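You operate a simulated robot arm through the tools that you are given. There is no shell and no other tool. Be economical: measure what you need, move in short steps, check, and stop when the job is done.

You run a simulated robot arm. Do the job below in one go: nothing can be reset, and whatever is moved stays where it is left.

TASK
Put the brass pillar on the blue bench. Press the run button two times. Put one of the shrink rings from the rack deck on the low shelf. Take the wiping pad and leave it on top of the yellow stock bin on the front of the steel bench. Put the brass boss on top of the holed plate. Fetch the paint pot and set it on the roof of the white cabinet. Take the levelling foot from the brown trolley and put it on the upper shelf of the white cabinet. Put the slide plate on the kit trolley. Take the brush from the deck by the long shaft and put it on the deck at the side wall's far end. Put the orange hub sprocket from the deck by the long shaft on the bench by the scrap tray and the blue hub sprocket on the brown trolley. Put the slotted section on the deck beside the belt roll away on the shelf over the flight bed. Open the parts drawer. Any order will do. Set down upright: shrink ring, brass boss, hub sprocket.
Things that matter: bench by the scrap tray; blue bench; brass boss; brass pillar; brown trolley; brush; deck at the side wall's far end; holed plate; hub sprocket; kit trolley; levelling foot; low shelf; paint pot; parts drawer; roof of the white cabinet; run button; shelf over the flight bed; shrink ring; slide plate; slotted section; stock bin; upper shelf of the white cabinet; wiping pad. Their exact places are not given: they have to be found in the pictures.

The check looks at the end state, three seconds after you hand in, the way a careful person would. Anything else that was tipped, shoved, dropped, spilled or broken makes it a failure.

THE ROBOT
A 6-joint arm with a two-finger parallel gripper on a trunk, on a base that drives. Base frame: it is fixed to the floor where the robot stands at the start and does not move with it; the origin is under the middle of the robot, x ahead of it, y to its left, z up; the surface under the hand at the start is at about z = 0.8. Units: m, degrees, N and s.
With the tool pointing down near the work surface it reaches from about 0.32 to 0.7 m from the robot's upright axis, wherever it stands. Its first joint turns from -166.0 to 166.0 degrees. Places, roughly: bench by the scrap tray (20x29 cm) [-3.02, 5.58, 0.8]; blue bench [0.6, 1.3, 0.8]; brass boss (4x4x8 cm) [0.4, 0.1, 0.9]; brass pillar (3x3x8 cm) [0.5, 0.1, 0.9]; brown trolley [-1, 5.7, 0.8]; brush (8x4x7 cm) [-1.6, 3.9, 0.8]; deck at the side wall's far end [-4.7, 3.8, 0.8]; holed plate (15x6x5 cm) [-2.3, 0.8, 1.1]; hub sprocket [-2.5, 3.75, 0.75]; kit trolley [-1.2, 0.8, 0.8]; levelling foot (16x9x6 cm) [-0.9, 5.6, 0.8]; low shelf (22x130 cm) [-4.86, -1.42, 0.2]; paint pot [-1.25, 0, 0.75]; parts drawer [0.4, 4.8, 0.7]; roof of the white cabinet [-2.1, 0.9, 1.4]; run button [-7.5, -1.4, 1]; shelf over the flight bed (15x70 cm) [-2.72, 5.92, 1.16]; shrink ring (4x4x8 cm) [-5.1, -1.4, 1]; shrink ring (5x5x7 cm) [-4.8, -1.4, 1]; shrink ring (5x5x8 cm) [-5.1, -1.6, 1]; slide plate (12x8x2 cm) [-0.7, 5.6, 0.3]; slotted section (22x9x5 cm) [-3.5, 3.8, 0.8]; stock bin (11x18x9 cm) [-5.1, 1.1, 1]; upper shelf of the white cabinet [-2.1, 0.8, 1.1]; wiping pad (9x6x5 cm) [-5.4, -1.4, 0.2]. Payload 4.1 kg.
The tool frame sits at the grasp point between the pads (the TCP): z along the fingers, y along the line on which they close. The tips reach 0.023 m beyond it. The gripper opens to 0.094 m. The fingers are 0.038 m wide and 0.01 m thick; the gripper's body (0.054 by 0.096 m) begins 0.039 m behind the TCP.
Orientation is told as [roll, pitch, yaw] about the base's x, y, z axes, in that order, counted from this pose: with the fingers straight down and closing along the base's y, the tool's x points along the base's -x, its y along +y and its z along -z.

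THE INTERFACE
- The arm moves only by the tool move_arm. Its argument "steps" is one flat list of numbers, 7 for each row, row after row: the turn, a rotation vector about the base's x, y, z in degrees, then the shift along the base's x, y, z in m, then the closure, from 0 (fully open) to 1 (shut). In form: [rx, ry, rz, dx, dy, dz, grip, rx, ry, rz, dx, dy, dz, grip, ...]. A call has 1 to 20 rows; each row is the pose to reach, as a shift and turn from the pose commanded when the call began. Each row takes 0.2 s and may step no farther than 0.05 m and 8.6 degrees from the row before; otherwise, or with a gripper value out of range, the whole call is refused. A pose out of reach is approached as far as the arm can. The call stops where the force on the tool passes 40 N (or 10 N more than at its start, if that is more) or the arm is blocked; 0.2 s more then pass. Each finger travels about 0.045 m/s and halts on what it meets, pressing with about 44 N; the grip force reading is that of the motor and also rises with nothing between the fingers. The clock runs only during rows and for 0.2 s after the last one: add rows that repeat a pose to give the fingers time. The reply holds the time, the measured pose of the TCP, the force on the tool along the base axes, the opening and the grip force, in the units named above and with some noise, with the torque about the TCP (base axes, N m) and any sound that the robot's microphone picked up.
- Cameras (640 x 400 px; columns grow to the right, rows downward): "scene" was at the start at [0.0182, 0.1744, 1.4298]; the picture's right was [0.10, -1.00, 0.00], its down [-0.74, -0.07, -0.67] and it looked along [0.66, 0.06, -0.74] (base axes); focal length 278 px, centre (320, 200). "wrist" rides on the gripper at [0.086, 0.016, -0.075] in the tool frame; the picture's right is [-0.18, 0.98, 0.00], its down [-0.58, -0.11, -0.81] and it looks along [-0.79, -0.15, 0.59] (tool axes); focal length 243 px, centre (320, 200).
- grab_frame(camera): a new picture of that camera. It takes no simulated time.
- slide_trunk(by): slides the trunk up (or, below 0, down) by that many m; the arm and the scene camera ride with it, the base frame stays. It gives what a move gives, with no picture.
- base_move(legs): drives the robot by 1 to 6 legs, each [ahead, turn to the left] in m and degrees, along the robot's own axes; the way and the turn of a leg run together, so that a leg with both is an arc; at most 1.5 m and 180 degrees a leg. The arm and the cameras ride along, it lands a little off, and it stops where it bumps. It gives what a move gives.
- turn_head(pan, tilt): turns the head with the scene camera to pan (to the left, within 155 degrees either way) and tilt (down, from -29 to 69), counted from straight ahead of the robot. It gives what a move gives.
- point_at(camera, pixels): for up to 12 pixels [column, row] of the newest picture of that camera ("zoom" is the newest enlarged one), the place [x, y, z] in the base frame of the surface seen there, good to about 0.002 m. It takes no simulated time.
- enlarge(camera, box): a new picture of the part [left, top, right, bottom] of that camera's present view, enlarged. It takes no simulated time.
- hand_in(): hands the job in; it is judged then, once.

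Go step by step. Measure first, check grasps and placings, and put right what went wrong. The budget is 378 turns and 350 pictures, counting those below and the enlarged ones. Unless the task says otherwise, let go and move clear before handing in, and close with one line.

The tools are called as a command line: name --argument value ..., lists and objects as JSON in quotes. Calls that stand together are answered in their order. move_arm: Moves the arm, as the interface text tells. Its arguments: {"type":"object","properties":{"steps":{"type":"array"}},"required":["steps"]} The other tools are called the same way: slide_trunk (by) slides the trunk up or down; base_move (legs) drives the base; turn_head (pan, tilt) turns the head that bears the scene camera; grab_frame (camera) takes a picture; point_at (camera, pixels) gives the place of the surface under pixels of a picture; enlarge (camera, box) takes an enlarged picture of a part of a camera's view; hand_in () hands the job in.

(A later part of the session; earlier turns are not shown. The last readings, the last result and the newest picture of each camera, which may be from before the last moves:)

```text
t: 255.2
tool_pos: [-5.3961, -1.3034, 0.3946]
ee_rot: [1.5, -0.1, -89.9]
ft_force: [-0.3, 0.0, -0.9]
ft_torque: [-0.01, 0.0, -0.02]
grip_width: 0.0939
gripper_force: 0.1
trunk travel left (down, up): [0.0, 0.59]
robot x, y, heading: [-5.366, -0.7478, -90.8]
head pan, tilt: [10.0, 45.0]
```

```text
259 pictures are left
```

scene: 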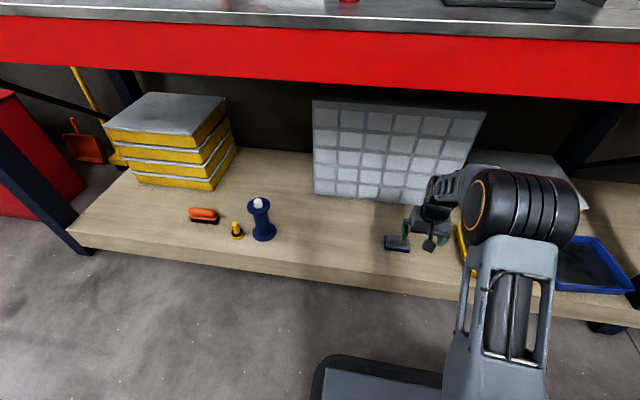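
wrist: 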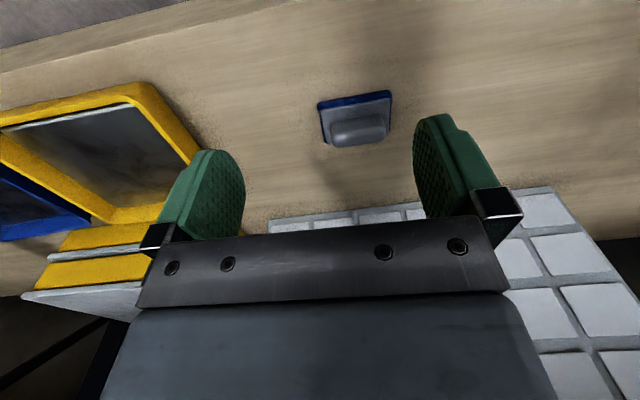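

enlarge --camera "wrist" --box '[300, 80, 410, 155]'

point_at --camera "wrist" --pixels '[[360, 135], [335, 138], [386, 130], [358, 122], [360, 143], [325, 120], [388, 112], [320, 105], [390, 93]]'

```text
5.33 times, centred on (355, 118) of wrist
```

zoom: 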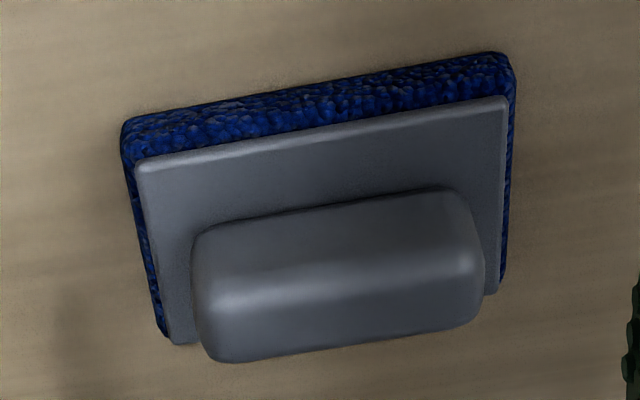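

```text
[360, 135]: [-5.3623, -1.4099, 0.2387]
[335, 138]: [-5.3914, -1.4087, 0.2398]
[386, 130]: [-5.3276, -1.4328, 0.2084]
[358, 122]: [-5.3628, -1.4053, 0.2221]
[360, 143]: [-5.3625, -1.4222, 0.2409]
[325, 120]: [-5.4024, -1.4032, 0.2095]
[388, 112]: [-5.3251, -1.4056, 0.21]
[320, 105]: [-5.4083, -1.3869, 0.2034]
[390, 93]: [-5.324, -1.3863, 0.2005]
```

The handle spans x -5.394 to -5.332 at y -1.416, above the base at 0.209. I'll move over it and lower to TCP z 0.234.

move_arm --steps '[0, 0, 0, 0.012, -0.038, 0, 0, 0, 0, 0, 0.024, -0.076, 0, 0, 0, 0, 0, 0.033, -0.113, 0, 0, 0, 0, 0, 0.033, -0.113, -0.04, 0, 0, 0, 0, 0.033, -0.113, -0.08, 0, 0, 0, 0, 0.033, -0.113, -0.12, 0, 0, 0, 0, 0.033, -0.113, -0.145, 0, 0, 0, 0, 0.033, -0.113, -0.16, 0, 0, 0, 0, 0.033, -0.113, -0.16, 0]'

grab_frame --camera "wrist"

```text
t: 257.1
tool_pos: [-5.3642, -1.4157, 0.2347]
ee_rot: [1.5, -0.3, -89.7]
ft_force: [-0.2, 0.8, 0.1]
ft_torque: [0.03, -0.04, 0.02]
grip_width: 0.0941
gripper_force: 0.0
trunk travel left (down, up): [0.0, 0.59]
robot x, y, heading: [-5.3629, -0.7466, -90.7]
head pan, tilt: [10.0, 45.0]
```

```text
257 pictures are left
```

wrist: 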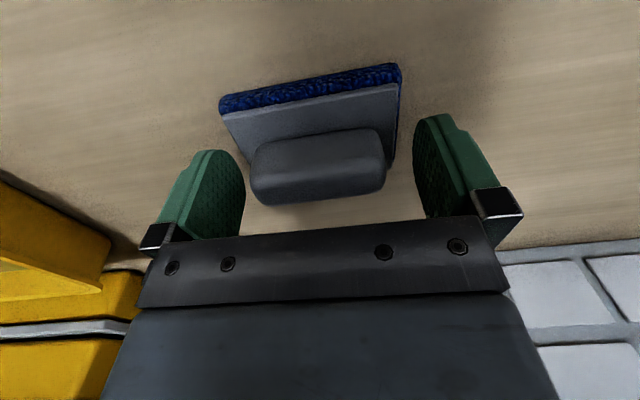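

The handle is between the fingers. I'll close and lift slightly.

move_arm --steps '[0, 0, 0, 0, 0, 0, 1, 0, 0, 0, 0, 0, 0, 1, 0, 0, 0, 0, 0, 0, 1, 0, 0, 0, 0, 0, 0, 1, 0, 0, 0, 0, 0, 0.03, 1, 0, 0, 0, 0, 0, 0.07, 1, 0, 0, 0, 0, 0, 0.11, 1, 0, 0, 0, 0, 0, 0.16, 1]'

grab_frame --camera "wrist"

```text
t: 258.9
tool_pos: [-5.3657, -1.4207, 0.3949]
ee_rot: [1.5, -0.1, -89.8]
ft_force: [0.0, 0.2, -1.1]
ft_torque: [0.02, 0.03, 0.01]
grip_width: 0.0653
gripper_force: 43.8
trunk travel left (down, up): [0.0, 0.59]
robot x, y, heading: [-5.3626, -0.746, -90.7]
head pan, tilt: [10.0, 45.0]
```

```text
256 pictures are left
```

wrist: 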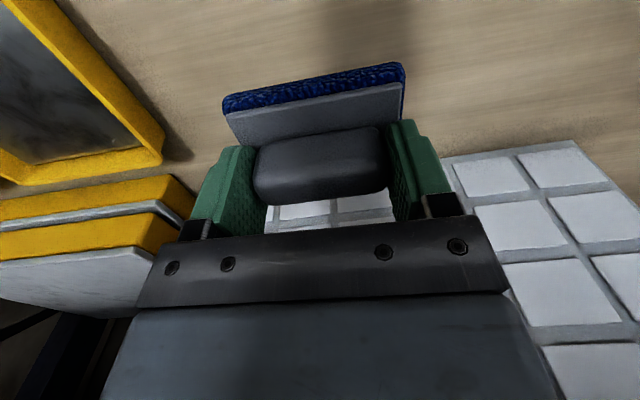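

The pad is held by its handle, its underside 0.045 m below the TCP. I'll back out, raise the trunk, and look at the steel bench behind me for the stock bin.

base_move --legs '[[-0.22, 0]]'

slide_trunk --by 0.4

move_arm --steps '[0, 0, 0, 0, 0.02, 0.04, 1, 0, 0, 0, 0, 0.04, 0.08, 1, 0, 0, 0, 0, 0.06, 0.12, 1, 0, 0, 0, 0, 0.08, 0.16, 1, 0, 0, 0, 0, 0.1, 0.2, 1, 0, 0, 0, 0, 0.12, 0.24, 1, 0, 0, 0, 0, 0.14, 0.28, 1, 0, 0, 0, 0, 0.16, 0.32, 1, 0, 0, 0, 0, 0.18, 0.36, 1, 0, 0, 0, 0, 0.2, 0.4, 1]'

turn_head --pan 150 --tilt 25

grab_frame --camera "scene"

turn_head --pan -150 --tilt 25

grab_frame --camera "scene"

```text
t: 260.7
tool_pos: [-5.3568, -1.1951, 0.3952]
ee_rot: [1.5, -0.1, -89.5]
ft_force: [0.9, -0.1, 0.0]
ft_torque: [0.0, 0.02, 0.0]
grip_width: 0.0654
gripper_force: 44.0
trunk travel left (down, up): [0.0, 0.59]
robot x, y, heading: [-5.3642, -0.5223, -90.5]
head pan, tilt: [10.0, 45.0]
```

```text
t: 264.5
tool_pos: [-5.3579, -1.1954, 0.7952]
ee_rot: [1.6, -0.2, -89.5]
ft_force: [0.5, 0.0, -0.4]
ft_torque: [0.01, -0.03, -0.01]
grip_width: 0.0651
gripper_force: 43.9
trunk travel left (down, up): [-0.4, 0.19]
robot x, y, heading: [-5.3586, -0.5253, -90.5]
head pan, tilt: [10.0, 45.0]
```

```text
t: 266.7
tool_pos: [-5.3564, -0.9973, 1.194]
ee_rot: [1.4, -0.1, -89.5]
ft_force: [0.0, 0.1, 0.5]
ft_torque: [0.01, -0.02, -0.01]
grip_width: 0.0654
gripper_force: 43.5
trunk travel left (down, up): [-0.4, 0.19]
robot x, y, heading: [-5.3606, -0.5214, -90.6]
head pan, tilt: [10.0, 45.0]
```

```text
t: 268.9
tool_pos: [-5.3568, -0.9987, 1.1941]
ee_rot: [1.5, -0.1, -89.6]
ft_force: [0.7, 1.2, -1.3]
ft_torque: [0.02, 0.03, -0.02]
grip_width: 0.0651
gripper_force: 44.2
trunk travel left (down, up): [-0.4, 0.19]
robot x, y, heading: [-5.3611, -0.5212, -90.5]
head pan, tilt: [150.0, 25.0]
```

```text
255 pictures are left
```

scene: 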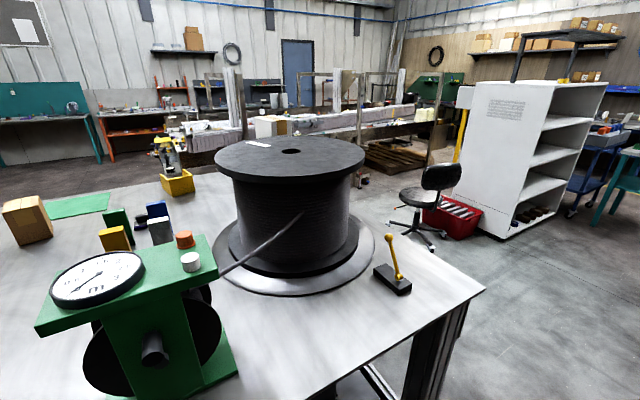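

```text
t: 273.0
tool_pos: [-5.3566, -0.9991, 1.1945]
ee_rot: [1.5, -0.2, -89.4]
ft_force: [-0.1, -0.8, 0.4]
ft_torque: [0.02, -0.02, 0.02]
grip_width: 0.0653
gripper_force: 43.9
trunk travel left (down, up): [-0.4, 0.19]
robot x, y, heading: [-5.3605, -0.523, -90.4]
head pan, tilt: [-150.0, 25.0]
```

```text
254 pictures are left
```

scene: 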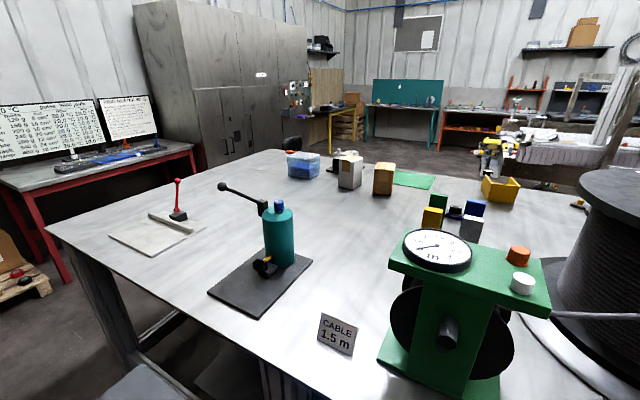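

The yellow stock bin is at (500,188), on the far (+y) side of the steel bench. I'll enlarge and measure it and the bench corners.

enlarge --camera "scene" --box '[400, 120, 600, 240]'

point_at --camera "scene" --pixels '[[500, 188], [485, 180], [515, 182], [497, 198], [520, 190], [300, 170], [50, 225], [280, 152], [560, 200], [385, 180], [90, 170], [140, 180]]'

```text
3.20 times, centred on (500, 180) of scene
```

zoom: 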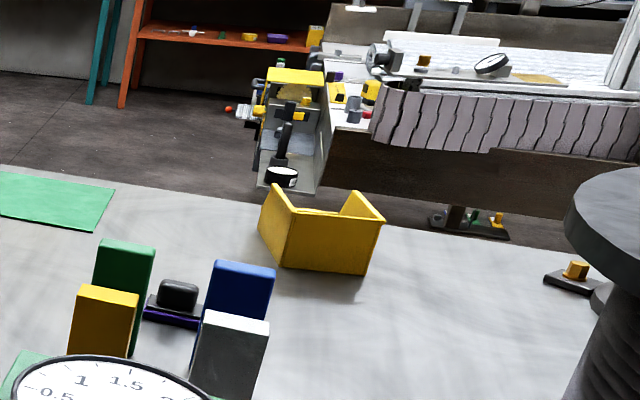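

```text
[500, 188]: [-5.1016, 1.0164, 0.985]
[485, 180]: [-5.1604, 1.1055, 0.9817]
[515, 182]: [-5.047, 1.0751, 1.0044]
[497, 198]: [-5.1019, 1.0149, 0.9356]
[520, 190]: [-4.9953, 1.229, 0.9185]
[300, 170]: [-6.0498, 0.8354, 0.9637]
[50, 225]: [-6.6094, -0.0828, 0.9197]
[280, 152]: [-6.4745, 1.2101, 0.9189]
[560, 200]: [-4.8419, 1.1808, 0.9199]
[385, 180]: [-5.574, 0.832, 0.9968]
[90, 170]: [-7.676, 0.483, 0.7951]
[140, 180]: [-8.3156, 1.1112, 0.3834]
```

The bin sits at (-5.10,1.02..1.2) on the bench (top 0.919), near its +y edge, so it must be reached from the north side. I'll drive round through the x = -3.95 lane.

base_move --legs '[[0, 90.5], [1.4, 0]]'

base_move --legs '[[0, 90]]'

turn_head --pan 0 --tilt 30

grab_frame --camera "scene"

```text
t: 283.9
tool_pos: [-3.4784, -0.4808, 1.1946]
ee_rot: [1.5, -0.1, 2.1]
ft_force: [0.3, 1.0, -0.7]
ft_torque: [0.03, 0.0, 0.0]
grip_width: 0.0649
gripper_force: 44.4
trunk travel left (down, up): [-0.4, 0.19]
robot x, y, heading: [-3.9554, -0.4958, 1.0]
head pan, tilt: [-150.0, 25.0]
```

```text
t: 288.1
tool_pos: [-3.9626, -0.0187, 1.1956]
ee_rot: [1.4, -0.1, 91.2]
ft_force: [-0.3, -0.6, -0.6]
ft_torque: [-0.03, -0.03, -0.03]
grip_width: 0.0649
gripper_force: 44.7
trunk travel left (down, up): [-0.4, 0.19]
robot x, y, heading: [-3.9559, -0.4965, 90.1]
head pan, tilt: [-150.0, 25.0]
```

```text
t: 290.4
tool_pos: [-3.9629, -0.0197, 1.1948]
ee_rot: [1.5, 0.0, 91.2]
ft_force: [0.2, 0.2, -0.5]
ft_torque: [0.02, -0.01, 0.0]
grip_width: 0.0656
gripper_force: 44.6
trunk travel left (down, up): [-0.4, 0.19]
robot x, y, heading: [-3.9557, -0.4918, 90.1]
head pan, tilt: [0.0, 30.0]
```

```text
252 pictures are left
```

scene: 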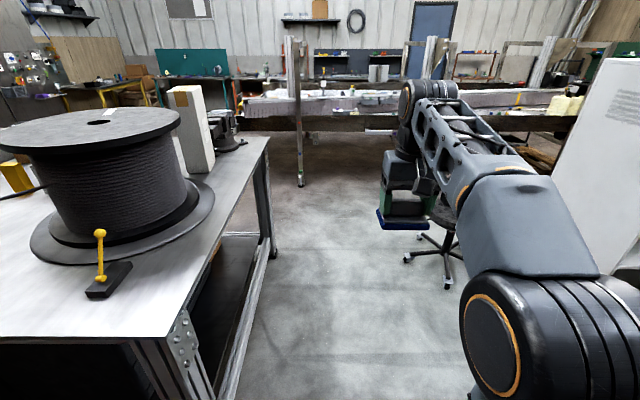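

The lane is clear ahead. I'll measure the conveyor leg at (300,180) and drive 2.25 m north.

point_at --camera "scene" --pixels '[[300, 180], [275, 250], [380, 135], [240, 140], [445, 290]]'

base_move --legs '[[1.5, 0], [0.75, 0]]'

turn_head --pan 80 --tilt 30

grab_frame --camera "scene"

```text
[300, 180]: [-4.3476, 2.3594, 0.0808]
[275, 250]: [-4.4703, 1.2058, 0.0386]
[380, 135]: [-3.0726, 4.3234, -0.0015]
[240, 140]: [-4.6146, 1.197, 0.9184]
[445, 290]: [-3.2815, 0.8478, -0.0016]
```

```text
t: 301.5
tool_pos: [-4.0198, 2.2202, 1.1949]
ee_rot: [1.5, -0.1, 92.7]
ft_force: [0.3, 1.2, 0.8]
ft_torque: [-0.01, -0.02, -0.02]
grip_width: 0.0655
gripper_force: 44.0
trunk travel left (down, up): [-0.4, 0.19]
robot x, y, heading: [-3.9974, 1.7453, 91.8]
head pan, tilt: [0.0, 30.0]
```

```text
t: 303.0
tool_pos: [-4.0197, 2.2208, 1.1952]
ee_rot: [1.5, -0.1, 92.7]
ft_force: [-0.3, -0.4, 0.1]
ft_torque: [0.02, 0.0, 0.0]
grip_width: 0.0651
gripper_force: 43.9
trunk travel left (down, up): [-0.4, 0.19]
robot x, y, heading: [-3.9988, 1.7437, 91.5]
head pan, tilt: [80.0, 30.0]
```

```text
251 pictures are left
```

scene: 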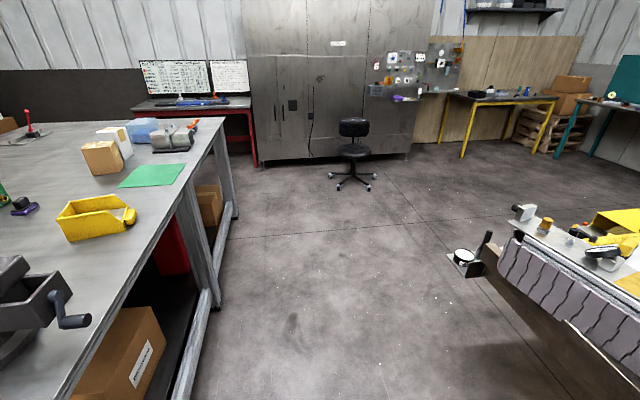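

The way west is open between bench and conveyor. I'll measure the conveyor's corner (465,265), then turn and drive west.

point_at --camera "scene" --pixels '[[465, 265], [500, 290], [85, 212], [60, 225], [100, 235], [125, 215], [150, 175], [560, 380]]'

base_move --legs '[[0, 88.5], [1.1, 0]]'

turn_head --pan 85 --tilt 40

grab_frame --camera "scene"

```text
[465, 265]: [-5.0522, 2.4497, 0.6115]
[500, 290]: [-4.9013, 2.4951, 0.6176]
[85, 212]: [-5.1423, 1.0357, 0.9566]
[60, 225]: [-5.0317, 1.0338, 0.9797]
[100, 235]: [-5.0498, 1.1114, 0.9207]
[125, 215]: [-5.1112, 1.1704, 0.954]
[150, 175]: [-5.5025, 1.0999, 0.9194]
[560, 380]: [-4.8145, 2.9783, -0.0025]
```

```text
t: 312.5
tool_pos: [-5.608, 1.7929, 1.1945]
ee_rot: [1.5, 0.0, 179.0]
ft_force: [-0.8, 0.0, -0.8]
ft_torque: [0.03, 0.02, -0.01]
grip_width: 0.0652
gripper_force: 44.2
trunk travel left (down, up): [-0.4, 0.19]
robot x, y, heading: [-5.1322, 1.7813, 178.2]
head pan, tilt: [80.0, 30.0]
```

```text
t: 313.2
tool_pos: [-5.6094, 1.7924, 1.1949]
ee_rot: [1.5, -0.1, 179.0]
ft_force: [-0.2, -0.4, -1.3]
ft_torque: [0.01, -0.01, 0.03]
grip_width: 0.065
gripper_force: 44.7
trunk travel left (down, up): [-0.4, 0.19]
robot x, y, heading: [-5.1355, 1.782, 177.7]
head pan, tilt: [85.0, 40.0]
```

```text
250 pictures are left
```

scene: 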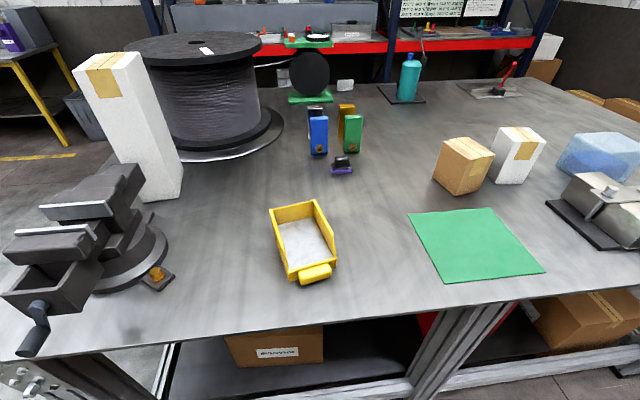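

enlarge --camera "scene" --box '[240, 180, 370, 300]'

point_at --camera "scene" --pixels '[[300, 245], [318, 255], [290, 230], [272, 210], [314, 202], [335, 250], [290, 278], [315, 272], [330, 262], [279, 245], [328, 230], [293, 205]]'

```text
3.33 times, centred on (305, 240) of scene
```

zoom: 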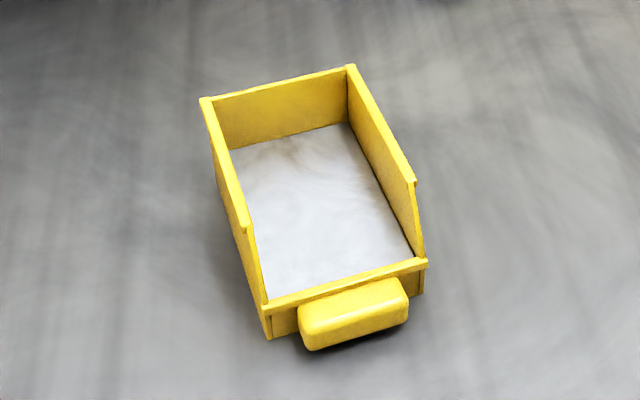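

```text
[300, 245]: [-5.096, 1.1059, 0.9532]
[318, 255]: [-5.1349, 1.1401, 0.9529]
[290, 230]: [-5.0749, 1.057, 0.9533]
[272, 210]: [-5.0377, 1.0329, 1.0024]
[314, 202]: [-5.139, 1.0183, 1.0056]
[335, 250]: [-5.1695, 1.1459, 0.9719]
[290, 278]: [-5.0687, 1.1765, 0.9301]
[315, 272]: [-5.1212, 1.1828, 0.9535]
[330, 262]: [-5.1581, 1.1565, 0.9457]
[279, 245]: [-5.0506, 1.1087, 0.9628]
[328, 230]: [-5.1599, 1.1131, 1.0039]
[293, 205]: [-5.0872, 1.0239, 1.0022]
```

The bin holds stock with a flat top at z 0.953 and is turned about 10°; its inner centre is (-5.105,1.097). The pad's long side should go along the bin, so I'll face the bench, then turn the wrist.

base_move --legs '[[0, 91.5], [0.12, 0]]'

turn_head --pan 0 --tilt 50

grab_frame --camera "scene"

```text
t: 318.4
tool_pos: [-5.1265, 1.1839, 1.1945]
ee_rot: [1.5, 0.0, -89.1]
ft_force: [-0.4, -0.2, -1.1]
ft_torque: [-0.01, 0.01, 0.0]
grip_width: 0.0652
gripper_force: 44.1
trunk travel left (down, up): [-0.4, 0.19]
robot x, y, heading: [-5.1304, 1.6627, -89.9]
head pan, tilt: [85.0, 40.0]
```

```text
t: 319.9
tool_pos: [-5.1259, 1.1843, 1.1952]
ee_rot: [1.5, -0.1, -89.1]
ft_force: [0.4, 0.0, -0.2]
ft_torque: [0.0, 0.01, -0.01]
grip_width: 0.0649
gripper_force: 43.7
trunk travel left (down, up): [-0.4, 0.19]
robot x, y, heading: [-5.1325, 1.6557, -90.2]
head pan, tilt: [0.0, 50.0]
```

```text
248 pictures are left
```

scene: 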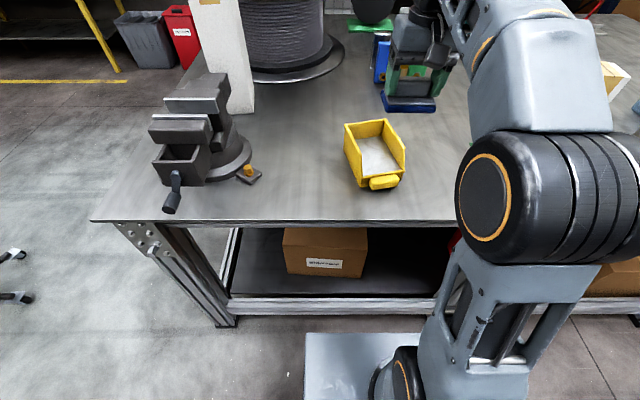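

I'll remeasure the bin's rim and inner surface from this closer view.

enlarge --camera "scene" --box '[330, 105, 430, 200]'

point_at --camera "scene" --pixels '[[365, 140], [385, 140], [372, 172], [395, 166], [378, 155], [347, 125], [386, 121], [404, 160], [362, 180]]'

```text
4.21 times, centred on (380, 152) of scene
```

zoom: 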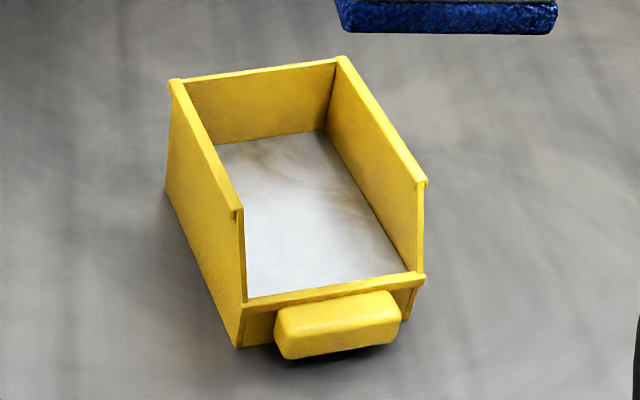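

```text
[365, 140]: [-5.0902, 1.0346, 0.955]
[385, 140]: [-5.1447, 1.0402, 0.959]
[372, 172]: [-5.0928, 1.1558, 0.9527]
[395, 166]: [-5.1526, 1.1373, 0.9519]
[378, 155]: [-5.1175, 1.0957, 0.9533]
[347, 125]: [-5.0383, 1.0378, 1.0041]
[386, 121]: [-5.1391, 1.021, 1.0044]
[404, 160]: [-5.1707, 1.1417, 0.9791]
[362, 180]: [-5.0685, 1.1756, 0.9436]
```

The bin is turned about 12°, inner centre (-5.1035,1.097), inner width 94 mm. I'll rotate the wrist -79° and centre the pad above it.

move_arm --steps '[0, 0, -7.9, 0.002, -0.009, 0, 1, 0, 0, -15.8, 0.004, -0.018, 0, 1, 0, 0, -23.7, 0.007, -0.027, 0, 1, 0, 0, -31.6, 0.009, -0.036, 0, 1, 0, 0, -39.5, 0.011, -0.044, 0, 1, 0, 0, -47.4, 0.013, -0.052, 0, 1, 0, 0, -55.3, 0.016, -0.061, 0, 1, 0, 0, -63.2, 0.018, -0.07, 0, 1, 0, 0, -71.1, 0.02, -0.079, 0, 1, 0, 0, -79, 0.0225, -0.087, 0, 1, 0, 0, -79, 0.0225, -0.087, -0.05, 1, 0, 0, -79, 0.0225, -0.087, -0.09, 1, 0, 0, -79, 0.0225, -0.087, -0.09, 1]'

grab_frame --camera "wrist"

enlarge --camera "scene" --box '[310, 60, 450, 200]'

```text
t: 322.8
tool_pos: [-5.1058, 1.0972, 1.1069]
ee_rot: [1.6, -0.1, -168.2]
ft_force: [0.3, -0.6, -1.1]
ft_torque: [0.02, 0.0, 0.0]
grip_width: 0.0652
gripper_force: 44.2
trunk travel left (down, up): [-0.4, 0.19]
robot x, y, heading: [-5.1297, 1.6612, -90.0]
head pan, tilt: [0.0, 50.0]
```

```text
246 pictures are left
```

wrist: 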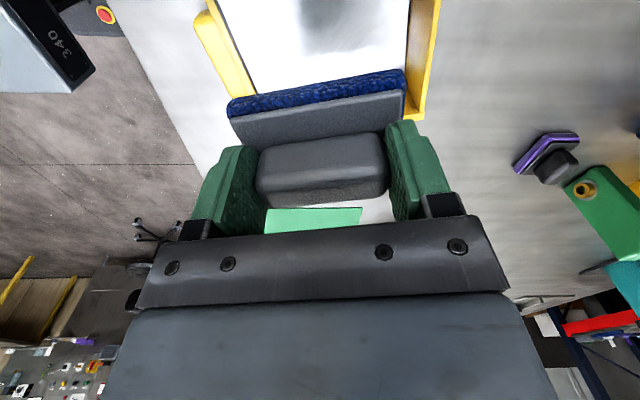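

```text
2.86 times, centred on (380, 130) of scene
```

zoom: 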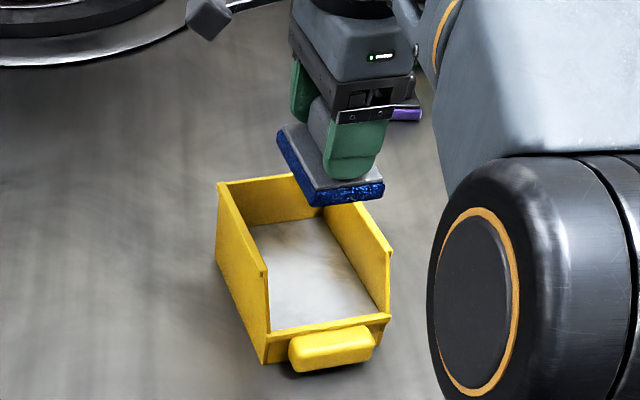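

The pad is aligned with the bin above its centre. I'll lower, easing the last centimetre.

move_arm --steps '[0, 0, 0, 0.002, 0, -0.04, 1, 0, 0, 0, 0.002, 0, -0.075, 1, 0, 0, 0, 0.002, 0, -0.095, 1, 0, 0, 0, 0.002, 0, -0.103, 1, 0, 0, 0, 0.002, 0, -0.106, 1, 0, 0, 0, 0.002, 0, -0.106, 1]'

grab_frame --camera "wrist"

```text
t: 323.4
tool_pos: [-5.1056, 1.096, 1.048]
ee_rot: [2.4, -0.3, -168.1]
ft_force: [0.1, 2.6, 9.9]
ft_torque: [0.59, 0.03, -0.01]
grip_width: 0.0655
gripper_force: 43.9
trunk travel left (down, up): [-0.4, 0.19]
robot x, y, heading: [-5.1321, 1.6615, -90.2]
head pan, tilt: [0.0, 50.0]
stopped in row 2: the force on the tool passed its limit at 53 N (the readings are from after the stop); the commanded pose is now the measured one
```

```text
244 pictures are left
```

wrist: 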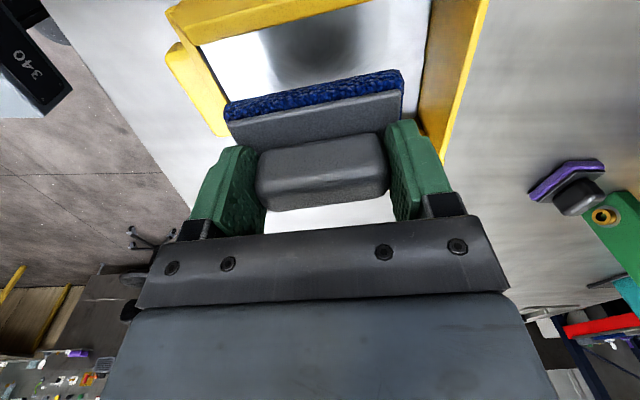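

The pad touched the rim at z 1.003, so it's off-centre somewhere. I'll lift 2 cm and measure the rims with the wrist camera.

move_arm --steps '[0, 0, 0, 0, 0, 0.02, 1, 0, 0, 0, 0, 0, 0.03, 1]'

grab_frame --camera "wrist"

grab_frame --camera "scene"

```text
t: 323.9
tool_pos: [-5.104, 1.0978, 1.0771]
ee_rot: [2.3, -0.3, -168.1]
ft_force: [0.0, -0.6, -1.0]
ft_torque: [-0.02, 0.02, -0.01]
grip_width: 0.0656
gripper_force: 44.0
trunk travel left (down, up): [-0.4, 0.19]
robot x, y, heading: [-5.1344, 1.6601, -90.3]
head pan, tilt: [0.0, 50.0]
```

```text
243 pictures are left
```

wrist: 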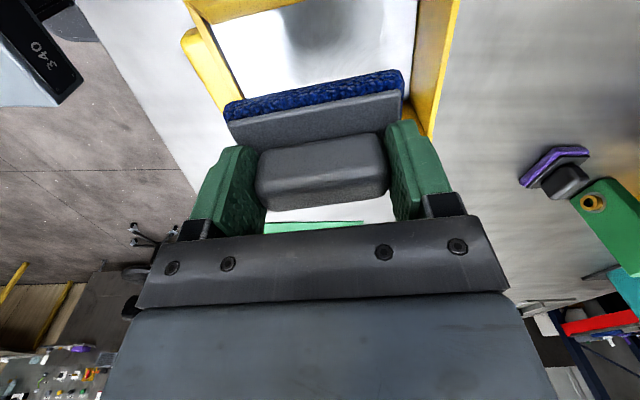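

```text
242 pictures are left
```

scene: 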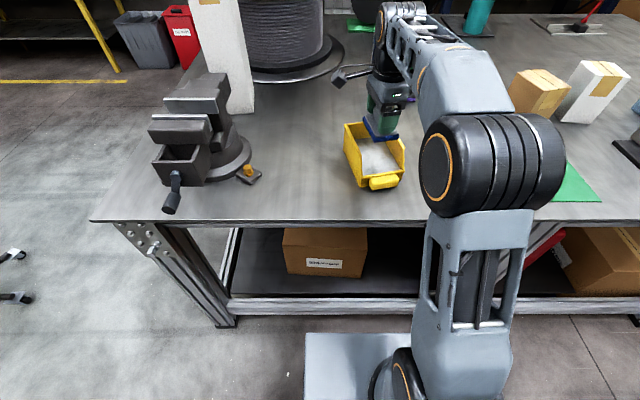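

enlarge --camera "scene" --box '[330, 90, 430, 200]'

point_at --camera "wrist" --pixels '[[452, 5], [432, 130], [425, 100], [440, 60], [225, 105], [235, 70], [245, 30], [300, 60], [390, 30], [210, 45], [195, 45], [230, 10]]'

point_at --camera "scene" --pixels '[[367, 125], [380, 138], [396, 135], [372, 136], [390, 141]]'

```text
3.64 times, centred on (380, 145) of scene
```

zoom: 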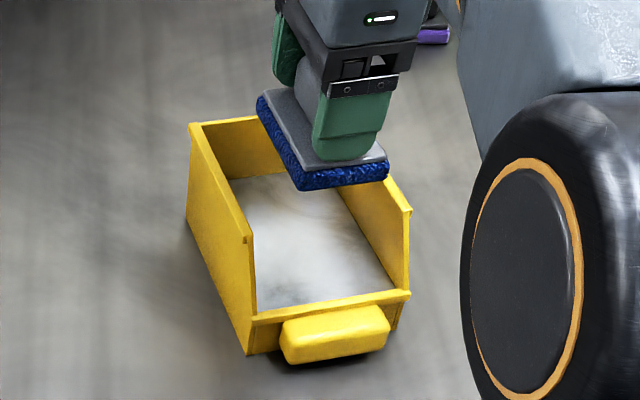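

```text
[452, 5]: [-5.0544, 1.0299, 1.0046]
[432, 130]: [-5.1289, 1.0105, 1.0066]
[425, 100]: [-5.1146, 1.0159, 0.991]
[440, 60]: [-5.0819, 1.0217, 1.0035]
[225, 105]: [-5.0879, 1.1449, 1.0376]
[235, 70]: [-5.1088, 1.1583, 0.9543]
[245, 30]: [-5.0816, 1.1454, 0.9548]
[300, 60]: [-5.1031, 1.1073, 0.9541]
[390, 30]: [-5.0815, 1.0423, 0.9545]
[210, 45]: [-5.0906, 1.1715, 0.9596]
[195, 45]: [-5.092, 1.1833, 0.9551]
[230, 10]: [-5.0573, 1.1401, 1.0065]
```

```text
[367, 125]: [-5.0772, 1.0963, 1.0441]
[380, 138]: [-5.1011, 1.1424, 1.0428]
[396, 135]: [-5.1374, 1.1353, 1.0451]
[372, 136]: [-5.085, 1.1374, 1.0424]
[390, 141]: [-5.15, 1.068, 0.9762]
```

The rims measure clear of the pad on all sides, yet contact came at rim height near the pad's front end. The bin may be closed there by something I can't see, so I'll shift 1 cm inward and touch down gently.

move_arm --steps '[0, 0, 0, 0, -0.01, -0.01, 1, 0, 0, 0, 0.0, -0.01, -0.02, 1, 0, 0, 0, 0.0, -0.01, -0.023, 1, 0, 0, 0, 0.0, -0.01, -0.026, 1, 0, 0, 0, 0.0, -0.01, -0.029, 1, 0, 0, 0, 0, -0.01, -0.032, 1]'

enlarge --camera "scene" --box '[330, 90, 430, 200]'

```text
t: 325.4
tool_pos: [-5.1038, 1.0872, 1.0498]
ee_rot: [2.7, -0.3, -168.1]
ft_force: [1.7, 0.3, 20.7]
ft_torque: [1.03, 0.13, -0.02]
grip_width: 0.0654
gripper_force: 43.8
trunk travel left (down, up): [-0.4, 0.19]
robot x, y, heading: [-5.1316, 1.6616, -90.1]
head pan, tilt: [0.0, 50.0]
```

```text
3.64 times, centred on (380, 145) of scene
```

zoom: 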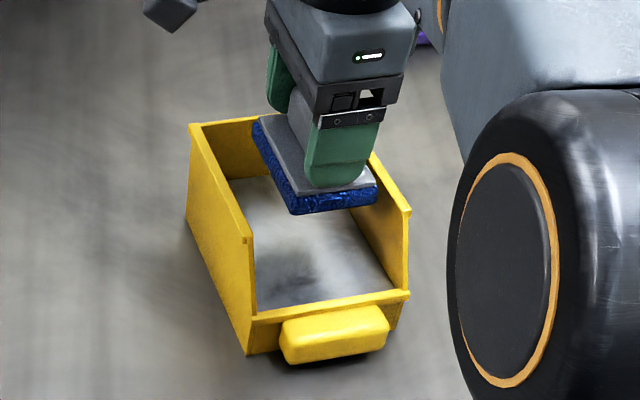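

The contact repeats with the force at the pad's front end, so the top is solid at z of about 1.003 despite its look. I'll level the tool by 2.4°, ease down and release there.

move_arm --steps '[0, 0, 0, 0, 0, 0.004, 1, 2.4, 0, 0, 0, 0, 0.004, 1, 2.4, 0, 0, 0, 0, 0.003, 1, 2.4, 0, 0, 0, 0, 0.002, 1, 2.4, 0, 0, 0, 0, 0.001, 1, 2.4, 0, 0, 0, 0, 0.0, 1]'

```text
t: 326.8
tool_pos: [-5.1049, 1.0864, 1.0477]
ee_rot: [0.2, 0.1, -168.1]
ft_force: [-0.4, -5.4, 27.5]
ft_torque: [-0.88, 0.57, 0.03]
grip_width: 0.0651
gripper_force: 44.1
trunk travel left (down, up): [-0.4, 0.19]
robot x, y, heading: [-5.1318, 1.6636, -90.3]
head pan, tilt: [0.0, 50.0]
```

It presses now across the pad with 27 N. I'll ease up 2 mm and look at the readings before releasing.

move_arm --steps '[0, 0, 0, 0, 0, 0.0015, 1, 0.5, 0, 0, 0, 0, 0.0025, 1, 0.5, 0, 0, 0, 0, 0.0025, 1]'

grab_frame --camera "wrist"

```text
t: 327.6
tool_pos: [-5.1037, 1.0862, 1.0487]
ee_rot: [-0.4, 0.3, -168.0]
ft_force: [1.0, -1.0, 20.3]
ft_torque: [-1.07, 0.26, 0.03]
grip_width: 0.0648
gripper_force: 44.6
trunk travel left (down, up): [-0.4, 0.19]
robot x, y, heading: [-5.1323, 1.6575, -90.1]
head pan, tilt: [0.0, 50.0]
```

```text
239 pictures are left
```

wrist: 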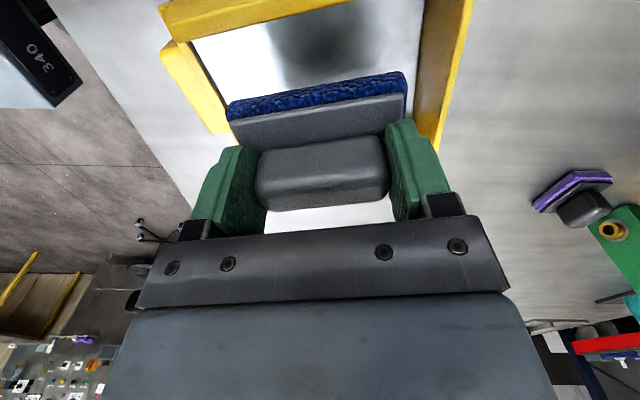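

Now only the back end presses, which confirms a flat top; the pad is level at roll 1.5 as it was gripped. I'll restore that roll and ease up.

move_arm --steps '[-1.0, 0, 0, 0, 0, 0.002, 1, -1.8, 0, 0, 0, 0, 0.002, 1, -1.8, 0, 0, 0, 0, 0.002, 1]'

```text
t: 328.4
tool_pos: [-5.1047, 1.0871, 1.0486]
ee_rot: [1.1, 0.0, -168.1]
ft_force: [0.2, 1.9, 3.5]
ft_torque: [0.3, -0.06, 0.0]
grip_width: 0.0653
gripper_force: 44.3
trunk travel left (down, up): [-0.4, 0.19]
robot x, y, heading: [-5.1324, 1.6621, -90.1]
head pan, tilt: [0.0, 50.0]
```

Light, nearly even contact now. I'll release slowly and rise straight up.

move_arm --steps '[0, 0, 0, 0, 0, 0, 0.25, 0, 0, 0, 0, 0, 0, 0.15, 0, 0, 0, 0, 0, 0, 0.15, 0, 0, 0, 0, 0, 0.02, 0.15, 0, 0, 0, 0, 0, 0.06, 0.1, 0, 0, 0, 0, 0, 0.1, 0.1, 0, 0, 0, 0, 0, 0.14, 0.1]'

grab_frame --camera "wrist"

enlarge --camera "scene" --box '[330, 90, 430, 200]'

```text
t: 329.9
tool_pos: [-5.1014, 1.0859, 1.1913]
ee_rot: [1.0, 0.0, -168.1]
ft_force: [-0.4, 0.2, -0.1]
ft_torque: [-0.01, 0.0, 0.02]
grip_width: 0.0846
gripper_force: 0.0
trunk travel left (down, up): [-0.4, 0.19]
robot x, y, heading: [-5.1326, 1.6589, -90.2]
head pan, tilt: [0.0, 50.0]
```

```text
238 pictures are left
```

wrist: 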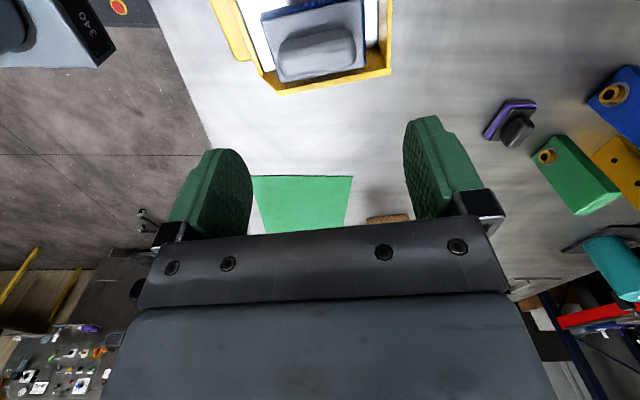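

```text
3.64 times, centred on (380, 145) of scene
```

zoom: 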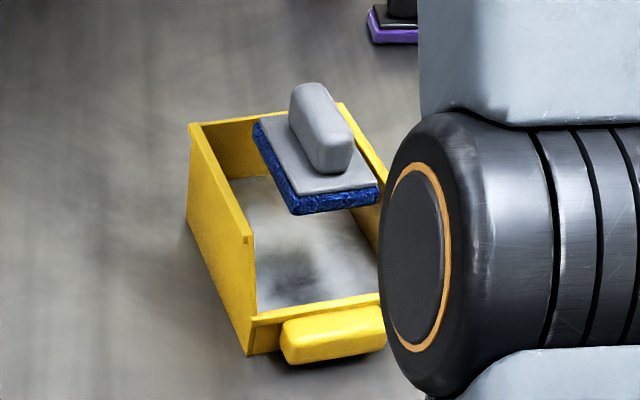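

The pad rests level on top of the bin. Next is the run button, so I'll back off and drive west to look down the lane at the bench's far end.

base_move --legs '[[-0.12, 0], [0, -90], [1.2, 0]]'

turn_head --pan 45 --tilt 25

grab_frame --camera "scene"

```text
t: 340.6
tool_pos: [-6.8825, 1.7642, 1.1907]
ee_rot: [1.2, 0.1, 102.0]
ft_force: [-0.7, -0.2, 0.5]
ft_torque: [-0.02, 0.03, -0.02]
grip_width: 0.0842
gripper_force: 0.0
trunk travel left (down, up): [-0.4, 0.19]
robot x, y, heading: [-6.3095, 1.7951, 179.9]
head pan, tilt: [0.0, 50.0]
```

```text
t: 341.8
tool_pos: [-6.8837, 1.7661, 1.1921]
ee_rot: [1.2, 0.1, 102.0]
ft_force: [0.7, -0.1, 0.6]
ft_torque: [-0.04, 0.0, 0.02]
grip_width: 0.0846
gripper_force: 0.0
trunk travel left (down, up): [-0.4, 0.19]
robot x, y, heading: [-6.3096, 1.7921, 180.1]
head pan, tilt: [45.0, 25.0]
```

```text
236 pictures are left
```

scene: 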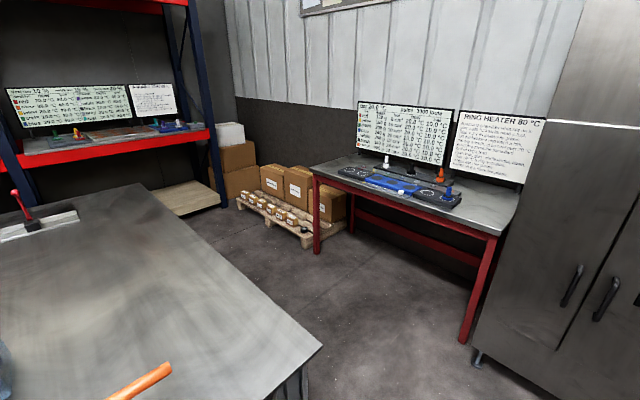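

The rack's far end has an apparatus with displays at (100,130), probably with the run button. I'll enlarge it and measure the lane.

enlarge --camera "scene" --box '[0, 70, 220, 200]'

point_at --camera "scene" --pixels '[[75, 132], [55, 137], [153, 125], [180, 125], [320, 345], [310, 170], [465, 340], [300, 240], [380, 290], [240, 205], [210, 140], [140, 185]]'

```text
2.91 times, centred on (110, 135) of scene
```

zoom: 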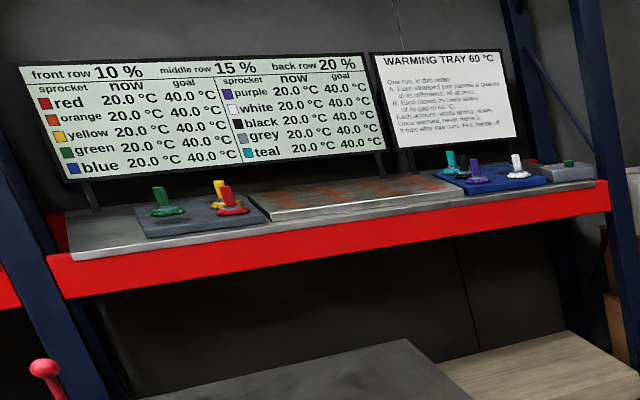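

```text
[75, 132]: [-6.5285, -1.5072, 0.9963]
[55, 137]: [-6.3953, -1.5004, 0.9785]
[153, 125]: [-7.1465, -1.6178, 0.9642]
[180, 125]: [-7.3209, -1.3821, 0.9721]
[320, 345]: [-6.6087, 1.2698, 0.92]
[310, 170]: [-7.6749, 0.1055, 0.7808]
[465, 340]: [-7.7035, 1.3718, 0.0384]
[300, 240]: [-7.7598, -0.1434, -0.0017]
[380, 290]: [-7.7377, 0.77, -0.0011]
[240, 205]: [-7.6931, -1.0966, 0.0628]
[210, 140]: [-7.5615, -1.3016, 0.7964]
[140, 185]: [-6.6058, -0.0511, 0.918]
```

The green run button is on the grey box right of the blue tray, around (-7.45,-1.38). I'll retract the arm, straighten the wrist, and take the 1.1 m lane at x of about -7.15.

move_arm --steps '[0, 0, 7.8, 0.017, 0, 0, 1, 0, 0, 15.6, 0.034, 0, 0, 1, 0, 0, 23.4, 0.051, 0, 0, 1, 0, 0, 31.2, 0.068, 0, 0, 1, 0, 0, 39, 0.085, 0, 0, 1, 0, 0, 46.8, 0.102, 0, 0, 1, 0, 0, 54.6, 0.119, 0, 0, 1, 0, 0, 62.4, 0.136, 0, 0, 1, 0, 0, 70.2, 0.153, 0, 0, 1, 0, 0, 78, 0.17, 0, 0, 1]'

base_move --legs '[[0.83, 0], [0, 90]]'

turn_head --pan 0 --tilt 35

grab_frame --camera "scene"

```text
t: 344.0
tool_pos: [-6.7122, 1.7643, 1.1921]
ee_rot: [1.3, 0.0, -179.7]
ft_force: [0.7, -0.4, -0.4]
ft_torque: [0.02, 0.0, 0.03]
grip_width: 0.0
gripper_force: 42.4
trunk travel left (down, up): [-0.4, 0.19]
robot x, y, heading: [-6.3073, 1.7945, 180.1]
head pan, tilt: [45.0, 25.0]
```

```text
t: 348.2
tool_pos: [-7.526, 1.7738, 1.1916]
ee_rot: [1.2, 0.5, 179.6]
ft_force: [7.7, 0.4, 0.4]
ft_torque: [-0.05, 0.62, 0.04]
grip_width: 0.0002
gripper_force: 42.5
trunk travel left (down, up): [-0.4, 0.19]
robot x, y, heading: [-7.1232, 1.8019, 179.2]
head pan, tilt: [45.0, 25.0]
stopped in leg 1: the force on the tool passed its limit at 46 N (the readings are from after the stop); the commanded pose is now the measured one
```

```text
t: 349.4
tool_pos: [-7.5251, 1.7741, 1.1931]
ee_rot: [1.2, 0.4, 179.7]
ft_force: [9.3, 0.2, -1.0]
ft_torque: [-0.05, 0.71, 0.1]
grip_width: 0.0003
gripper_force: 42.3
trunk travel left (down, up): [-0.4, 0.19]
robot x, y, heading: [-7.1265, 1.7982, 179.0]
head pan, tilt: [0.0, 35.0]
```

```text
234 pictures are left
```

scene: 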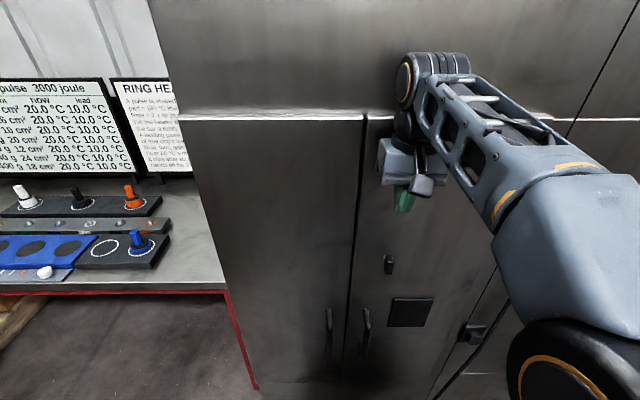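

The wrist brushed the grey cabinet's front, and nothing moved. I'll back up 0.1 m and turn south.

base_move --legs '[[-0.12, 0], [0, 88]]'

turn_head --pan 0 --tilt 30

grab_frame --camera "scene"

```text
t: 354.2
tool_pos: [-7.0095, 1.3949, 1.1926]
ee_rot: [1.2, 0.5, -95.2]
ft_force: [1.1, -0.1, 0.7]
ft_torque: [0.01, -0.03, -0.01]
grip_width: 0.0
gripper_force: 42.6
trunk travel left (down, up): [-0.4, 0.19]
robot x, y, heading: [-7.0031, 1.8038, -95.5]
head pan, tilt: [0.0, 35.0]
```

```text
t: 354.9
tool_pos: [-7.0101, 1.3953, 1.1925]
ee_rot: [1.2, 0.4, -95.2]
ft_force: [-0.5, 0.0, -0.5]
ft_torque: [0.02, -0.05, -0.01]
grip_width: 0.0
gripper_force: 41.8
trunk travel left (down, up): [-0.4, 0.19]
robot x, y, heading: [-7.0016, 1.7939, -95.3]
head pan, tilt: [0.0, 30.0]
```

```text
233 pictures are left
```

scene: 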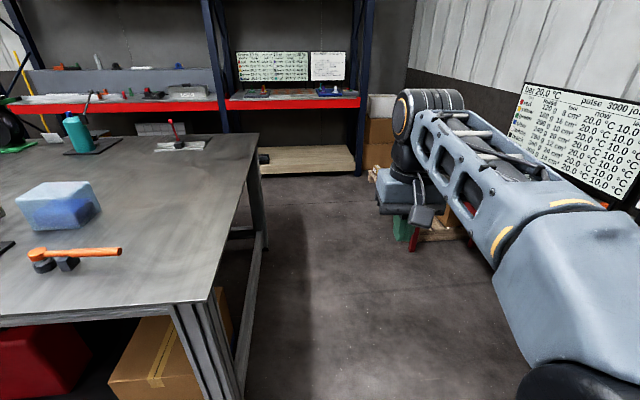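

The lane is straight ahead on this heading. I'll drive 2.5 m to the rack's end.

base_move --legs '[[1.5, 0], [0.98, 0]]'

turn_head --pan -10 --tilt 40

grab_frame --camera "scene"

grab_frame --camera "wrist"

```text
t: 366.9
tool_pos: [-7.0699, -1.0653, 1.1915]
ee_rot: [1.2, 0.5, -89.4]
ft_force: [-0.5, -0.4, 1.3]
ft_torque: [0.01, -0.02, 0.02]
grip_width: 0.0
gripper_force: 42.2
trunk travel left (down, up): [-0.4, 0.19]
robot x, y, heading: [-7.1, -0.6604, -89.4]
head pan, tilt: [0.0, 30.0]
```

```text
t: 367.7
tool_pos: [-7.068, -1.0653, 1.1918]
ee_rot: [1.2, 0.5, -89.4]
ft_force: [0.2, 0.4, 0.1]
ft_torque: [0.01, -0.02, -0.01]
grip_width: 0.0
gripper_force: 42.1
trunk travel left (down, up): [-0.4, 0.19]
robot x, y, heading: [-7.0986, -0.6646, -89.3]
head pan, tilt: [-10.0, 40.0]
```

```text
232 pictures are left
```

scene: 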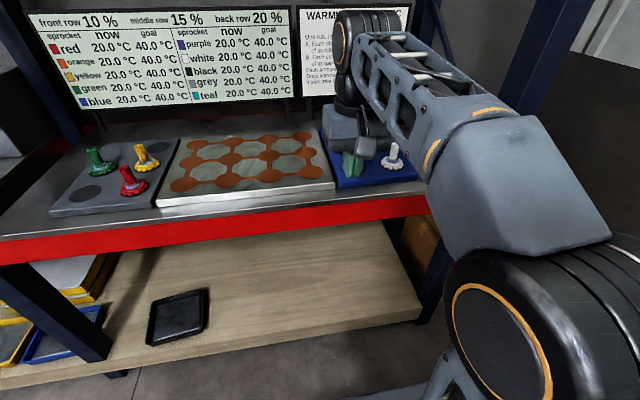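

```text
231 pictures are left
```

wrist: 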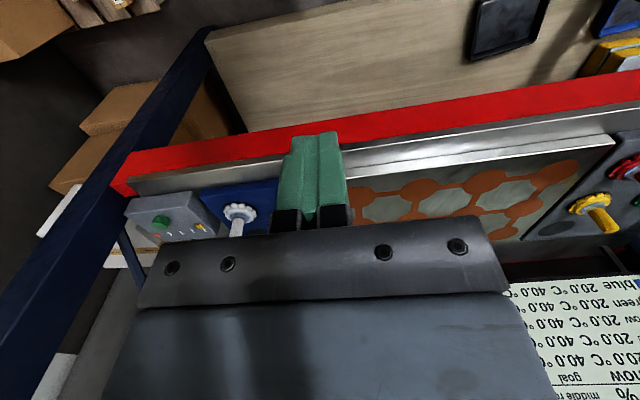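

The control box with its green button is in the wrist view at (162,222). I'll enlarge and measure it.

enlarge --camera "wrist" --box '[110, 170, 270, 260]'

point_at --camera "wrist" --pixels '[[162, 222], [160, 218], [167, 224], [155, 222], [163, 227], [150, 205], [200, 228], [238, 215], [150, 234]]'

```text
4.00 times, centred on (190, 215) of wrist
```

zoom: 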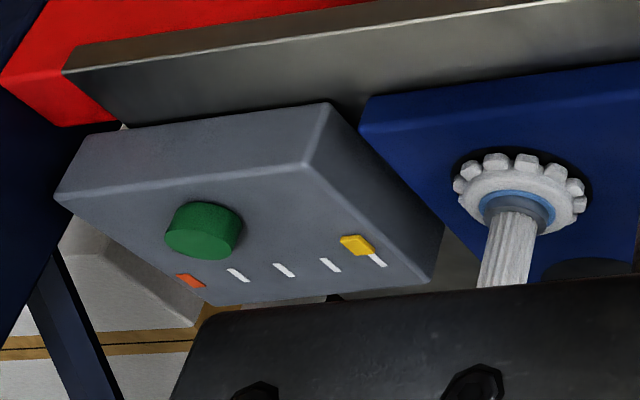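

```text
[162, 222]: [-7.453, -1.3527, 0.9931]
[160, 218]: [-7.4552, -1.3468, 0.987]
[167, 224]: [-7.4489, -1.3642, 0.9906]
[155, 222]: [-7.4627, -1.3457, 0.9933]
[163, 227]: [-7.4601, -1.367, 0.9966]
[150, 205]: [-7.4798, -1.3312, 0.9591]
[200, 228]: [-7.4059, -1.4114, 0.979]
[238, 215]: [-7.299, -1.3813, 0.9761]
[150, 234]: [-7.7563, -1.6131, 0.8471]
```

The button's top is at (-7.457,-1.358,0.997), too far from here. I'll shift the base about 0.2 m to the west.

base_move --legs '[[0, -62], [0.24, 0], [0, 62]]'

grab_frame --camera "wrist"

```text
t: 375.0
tool_pos: [-7.2869, -1.1789, 1.1923]
ee_rot: [1.2, 0.6, -89.5]
ft_force: [0.0, 0.1, -1.1]
ft_torque: [-0.01, 0.01, 0.01]
grip_width: 0.0
gripper_force: 42.5
trunk travel left (down, up): [-0.4, 0.19]
robot x, y, heading: [-7.3217, -0.7791, -89.7]
head pan, tilt: [-10.0, 40.0]
```

```text
229 pictures are left
```

wrist: 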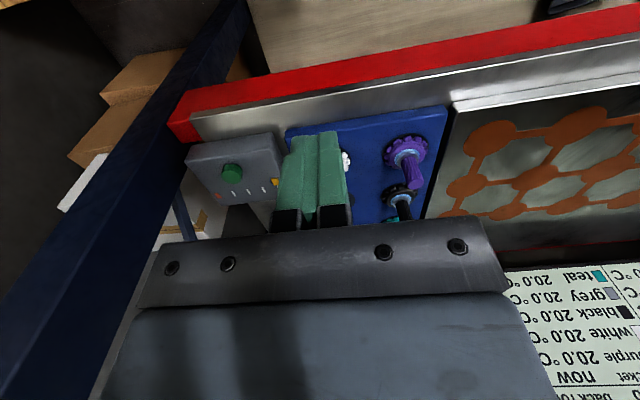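

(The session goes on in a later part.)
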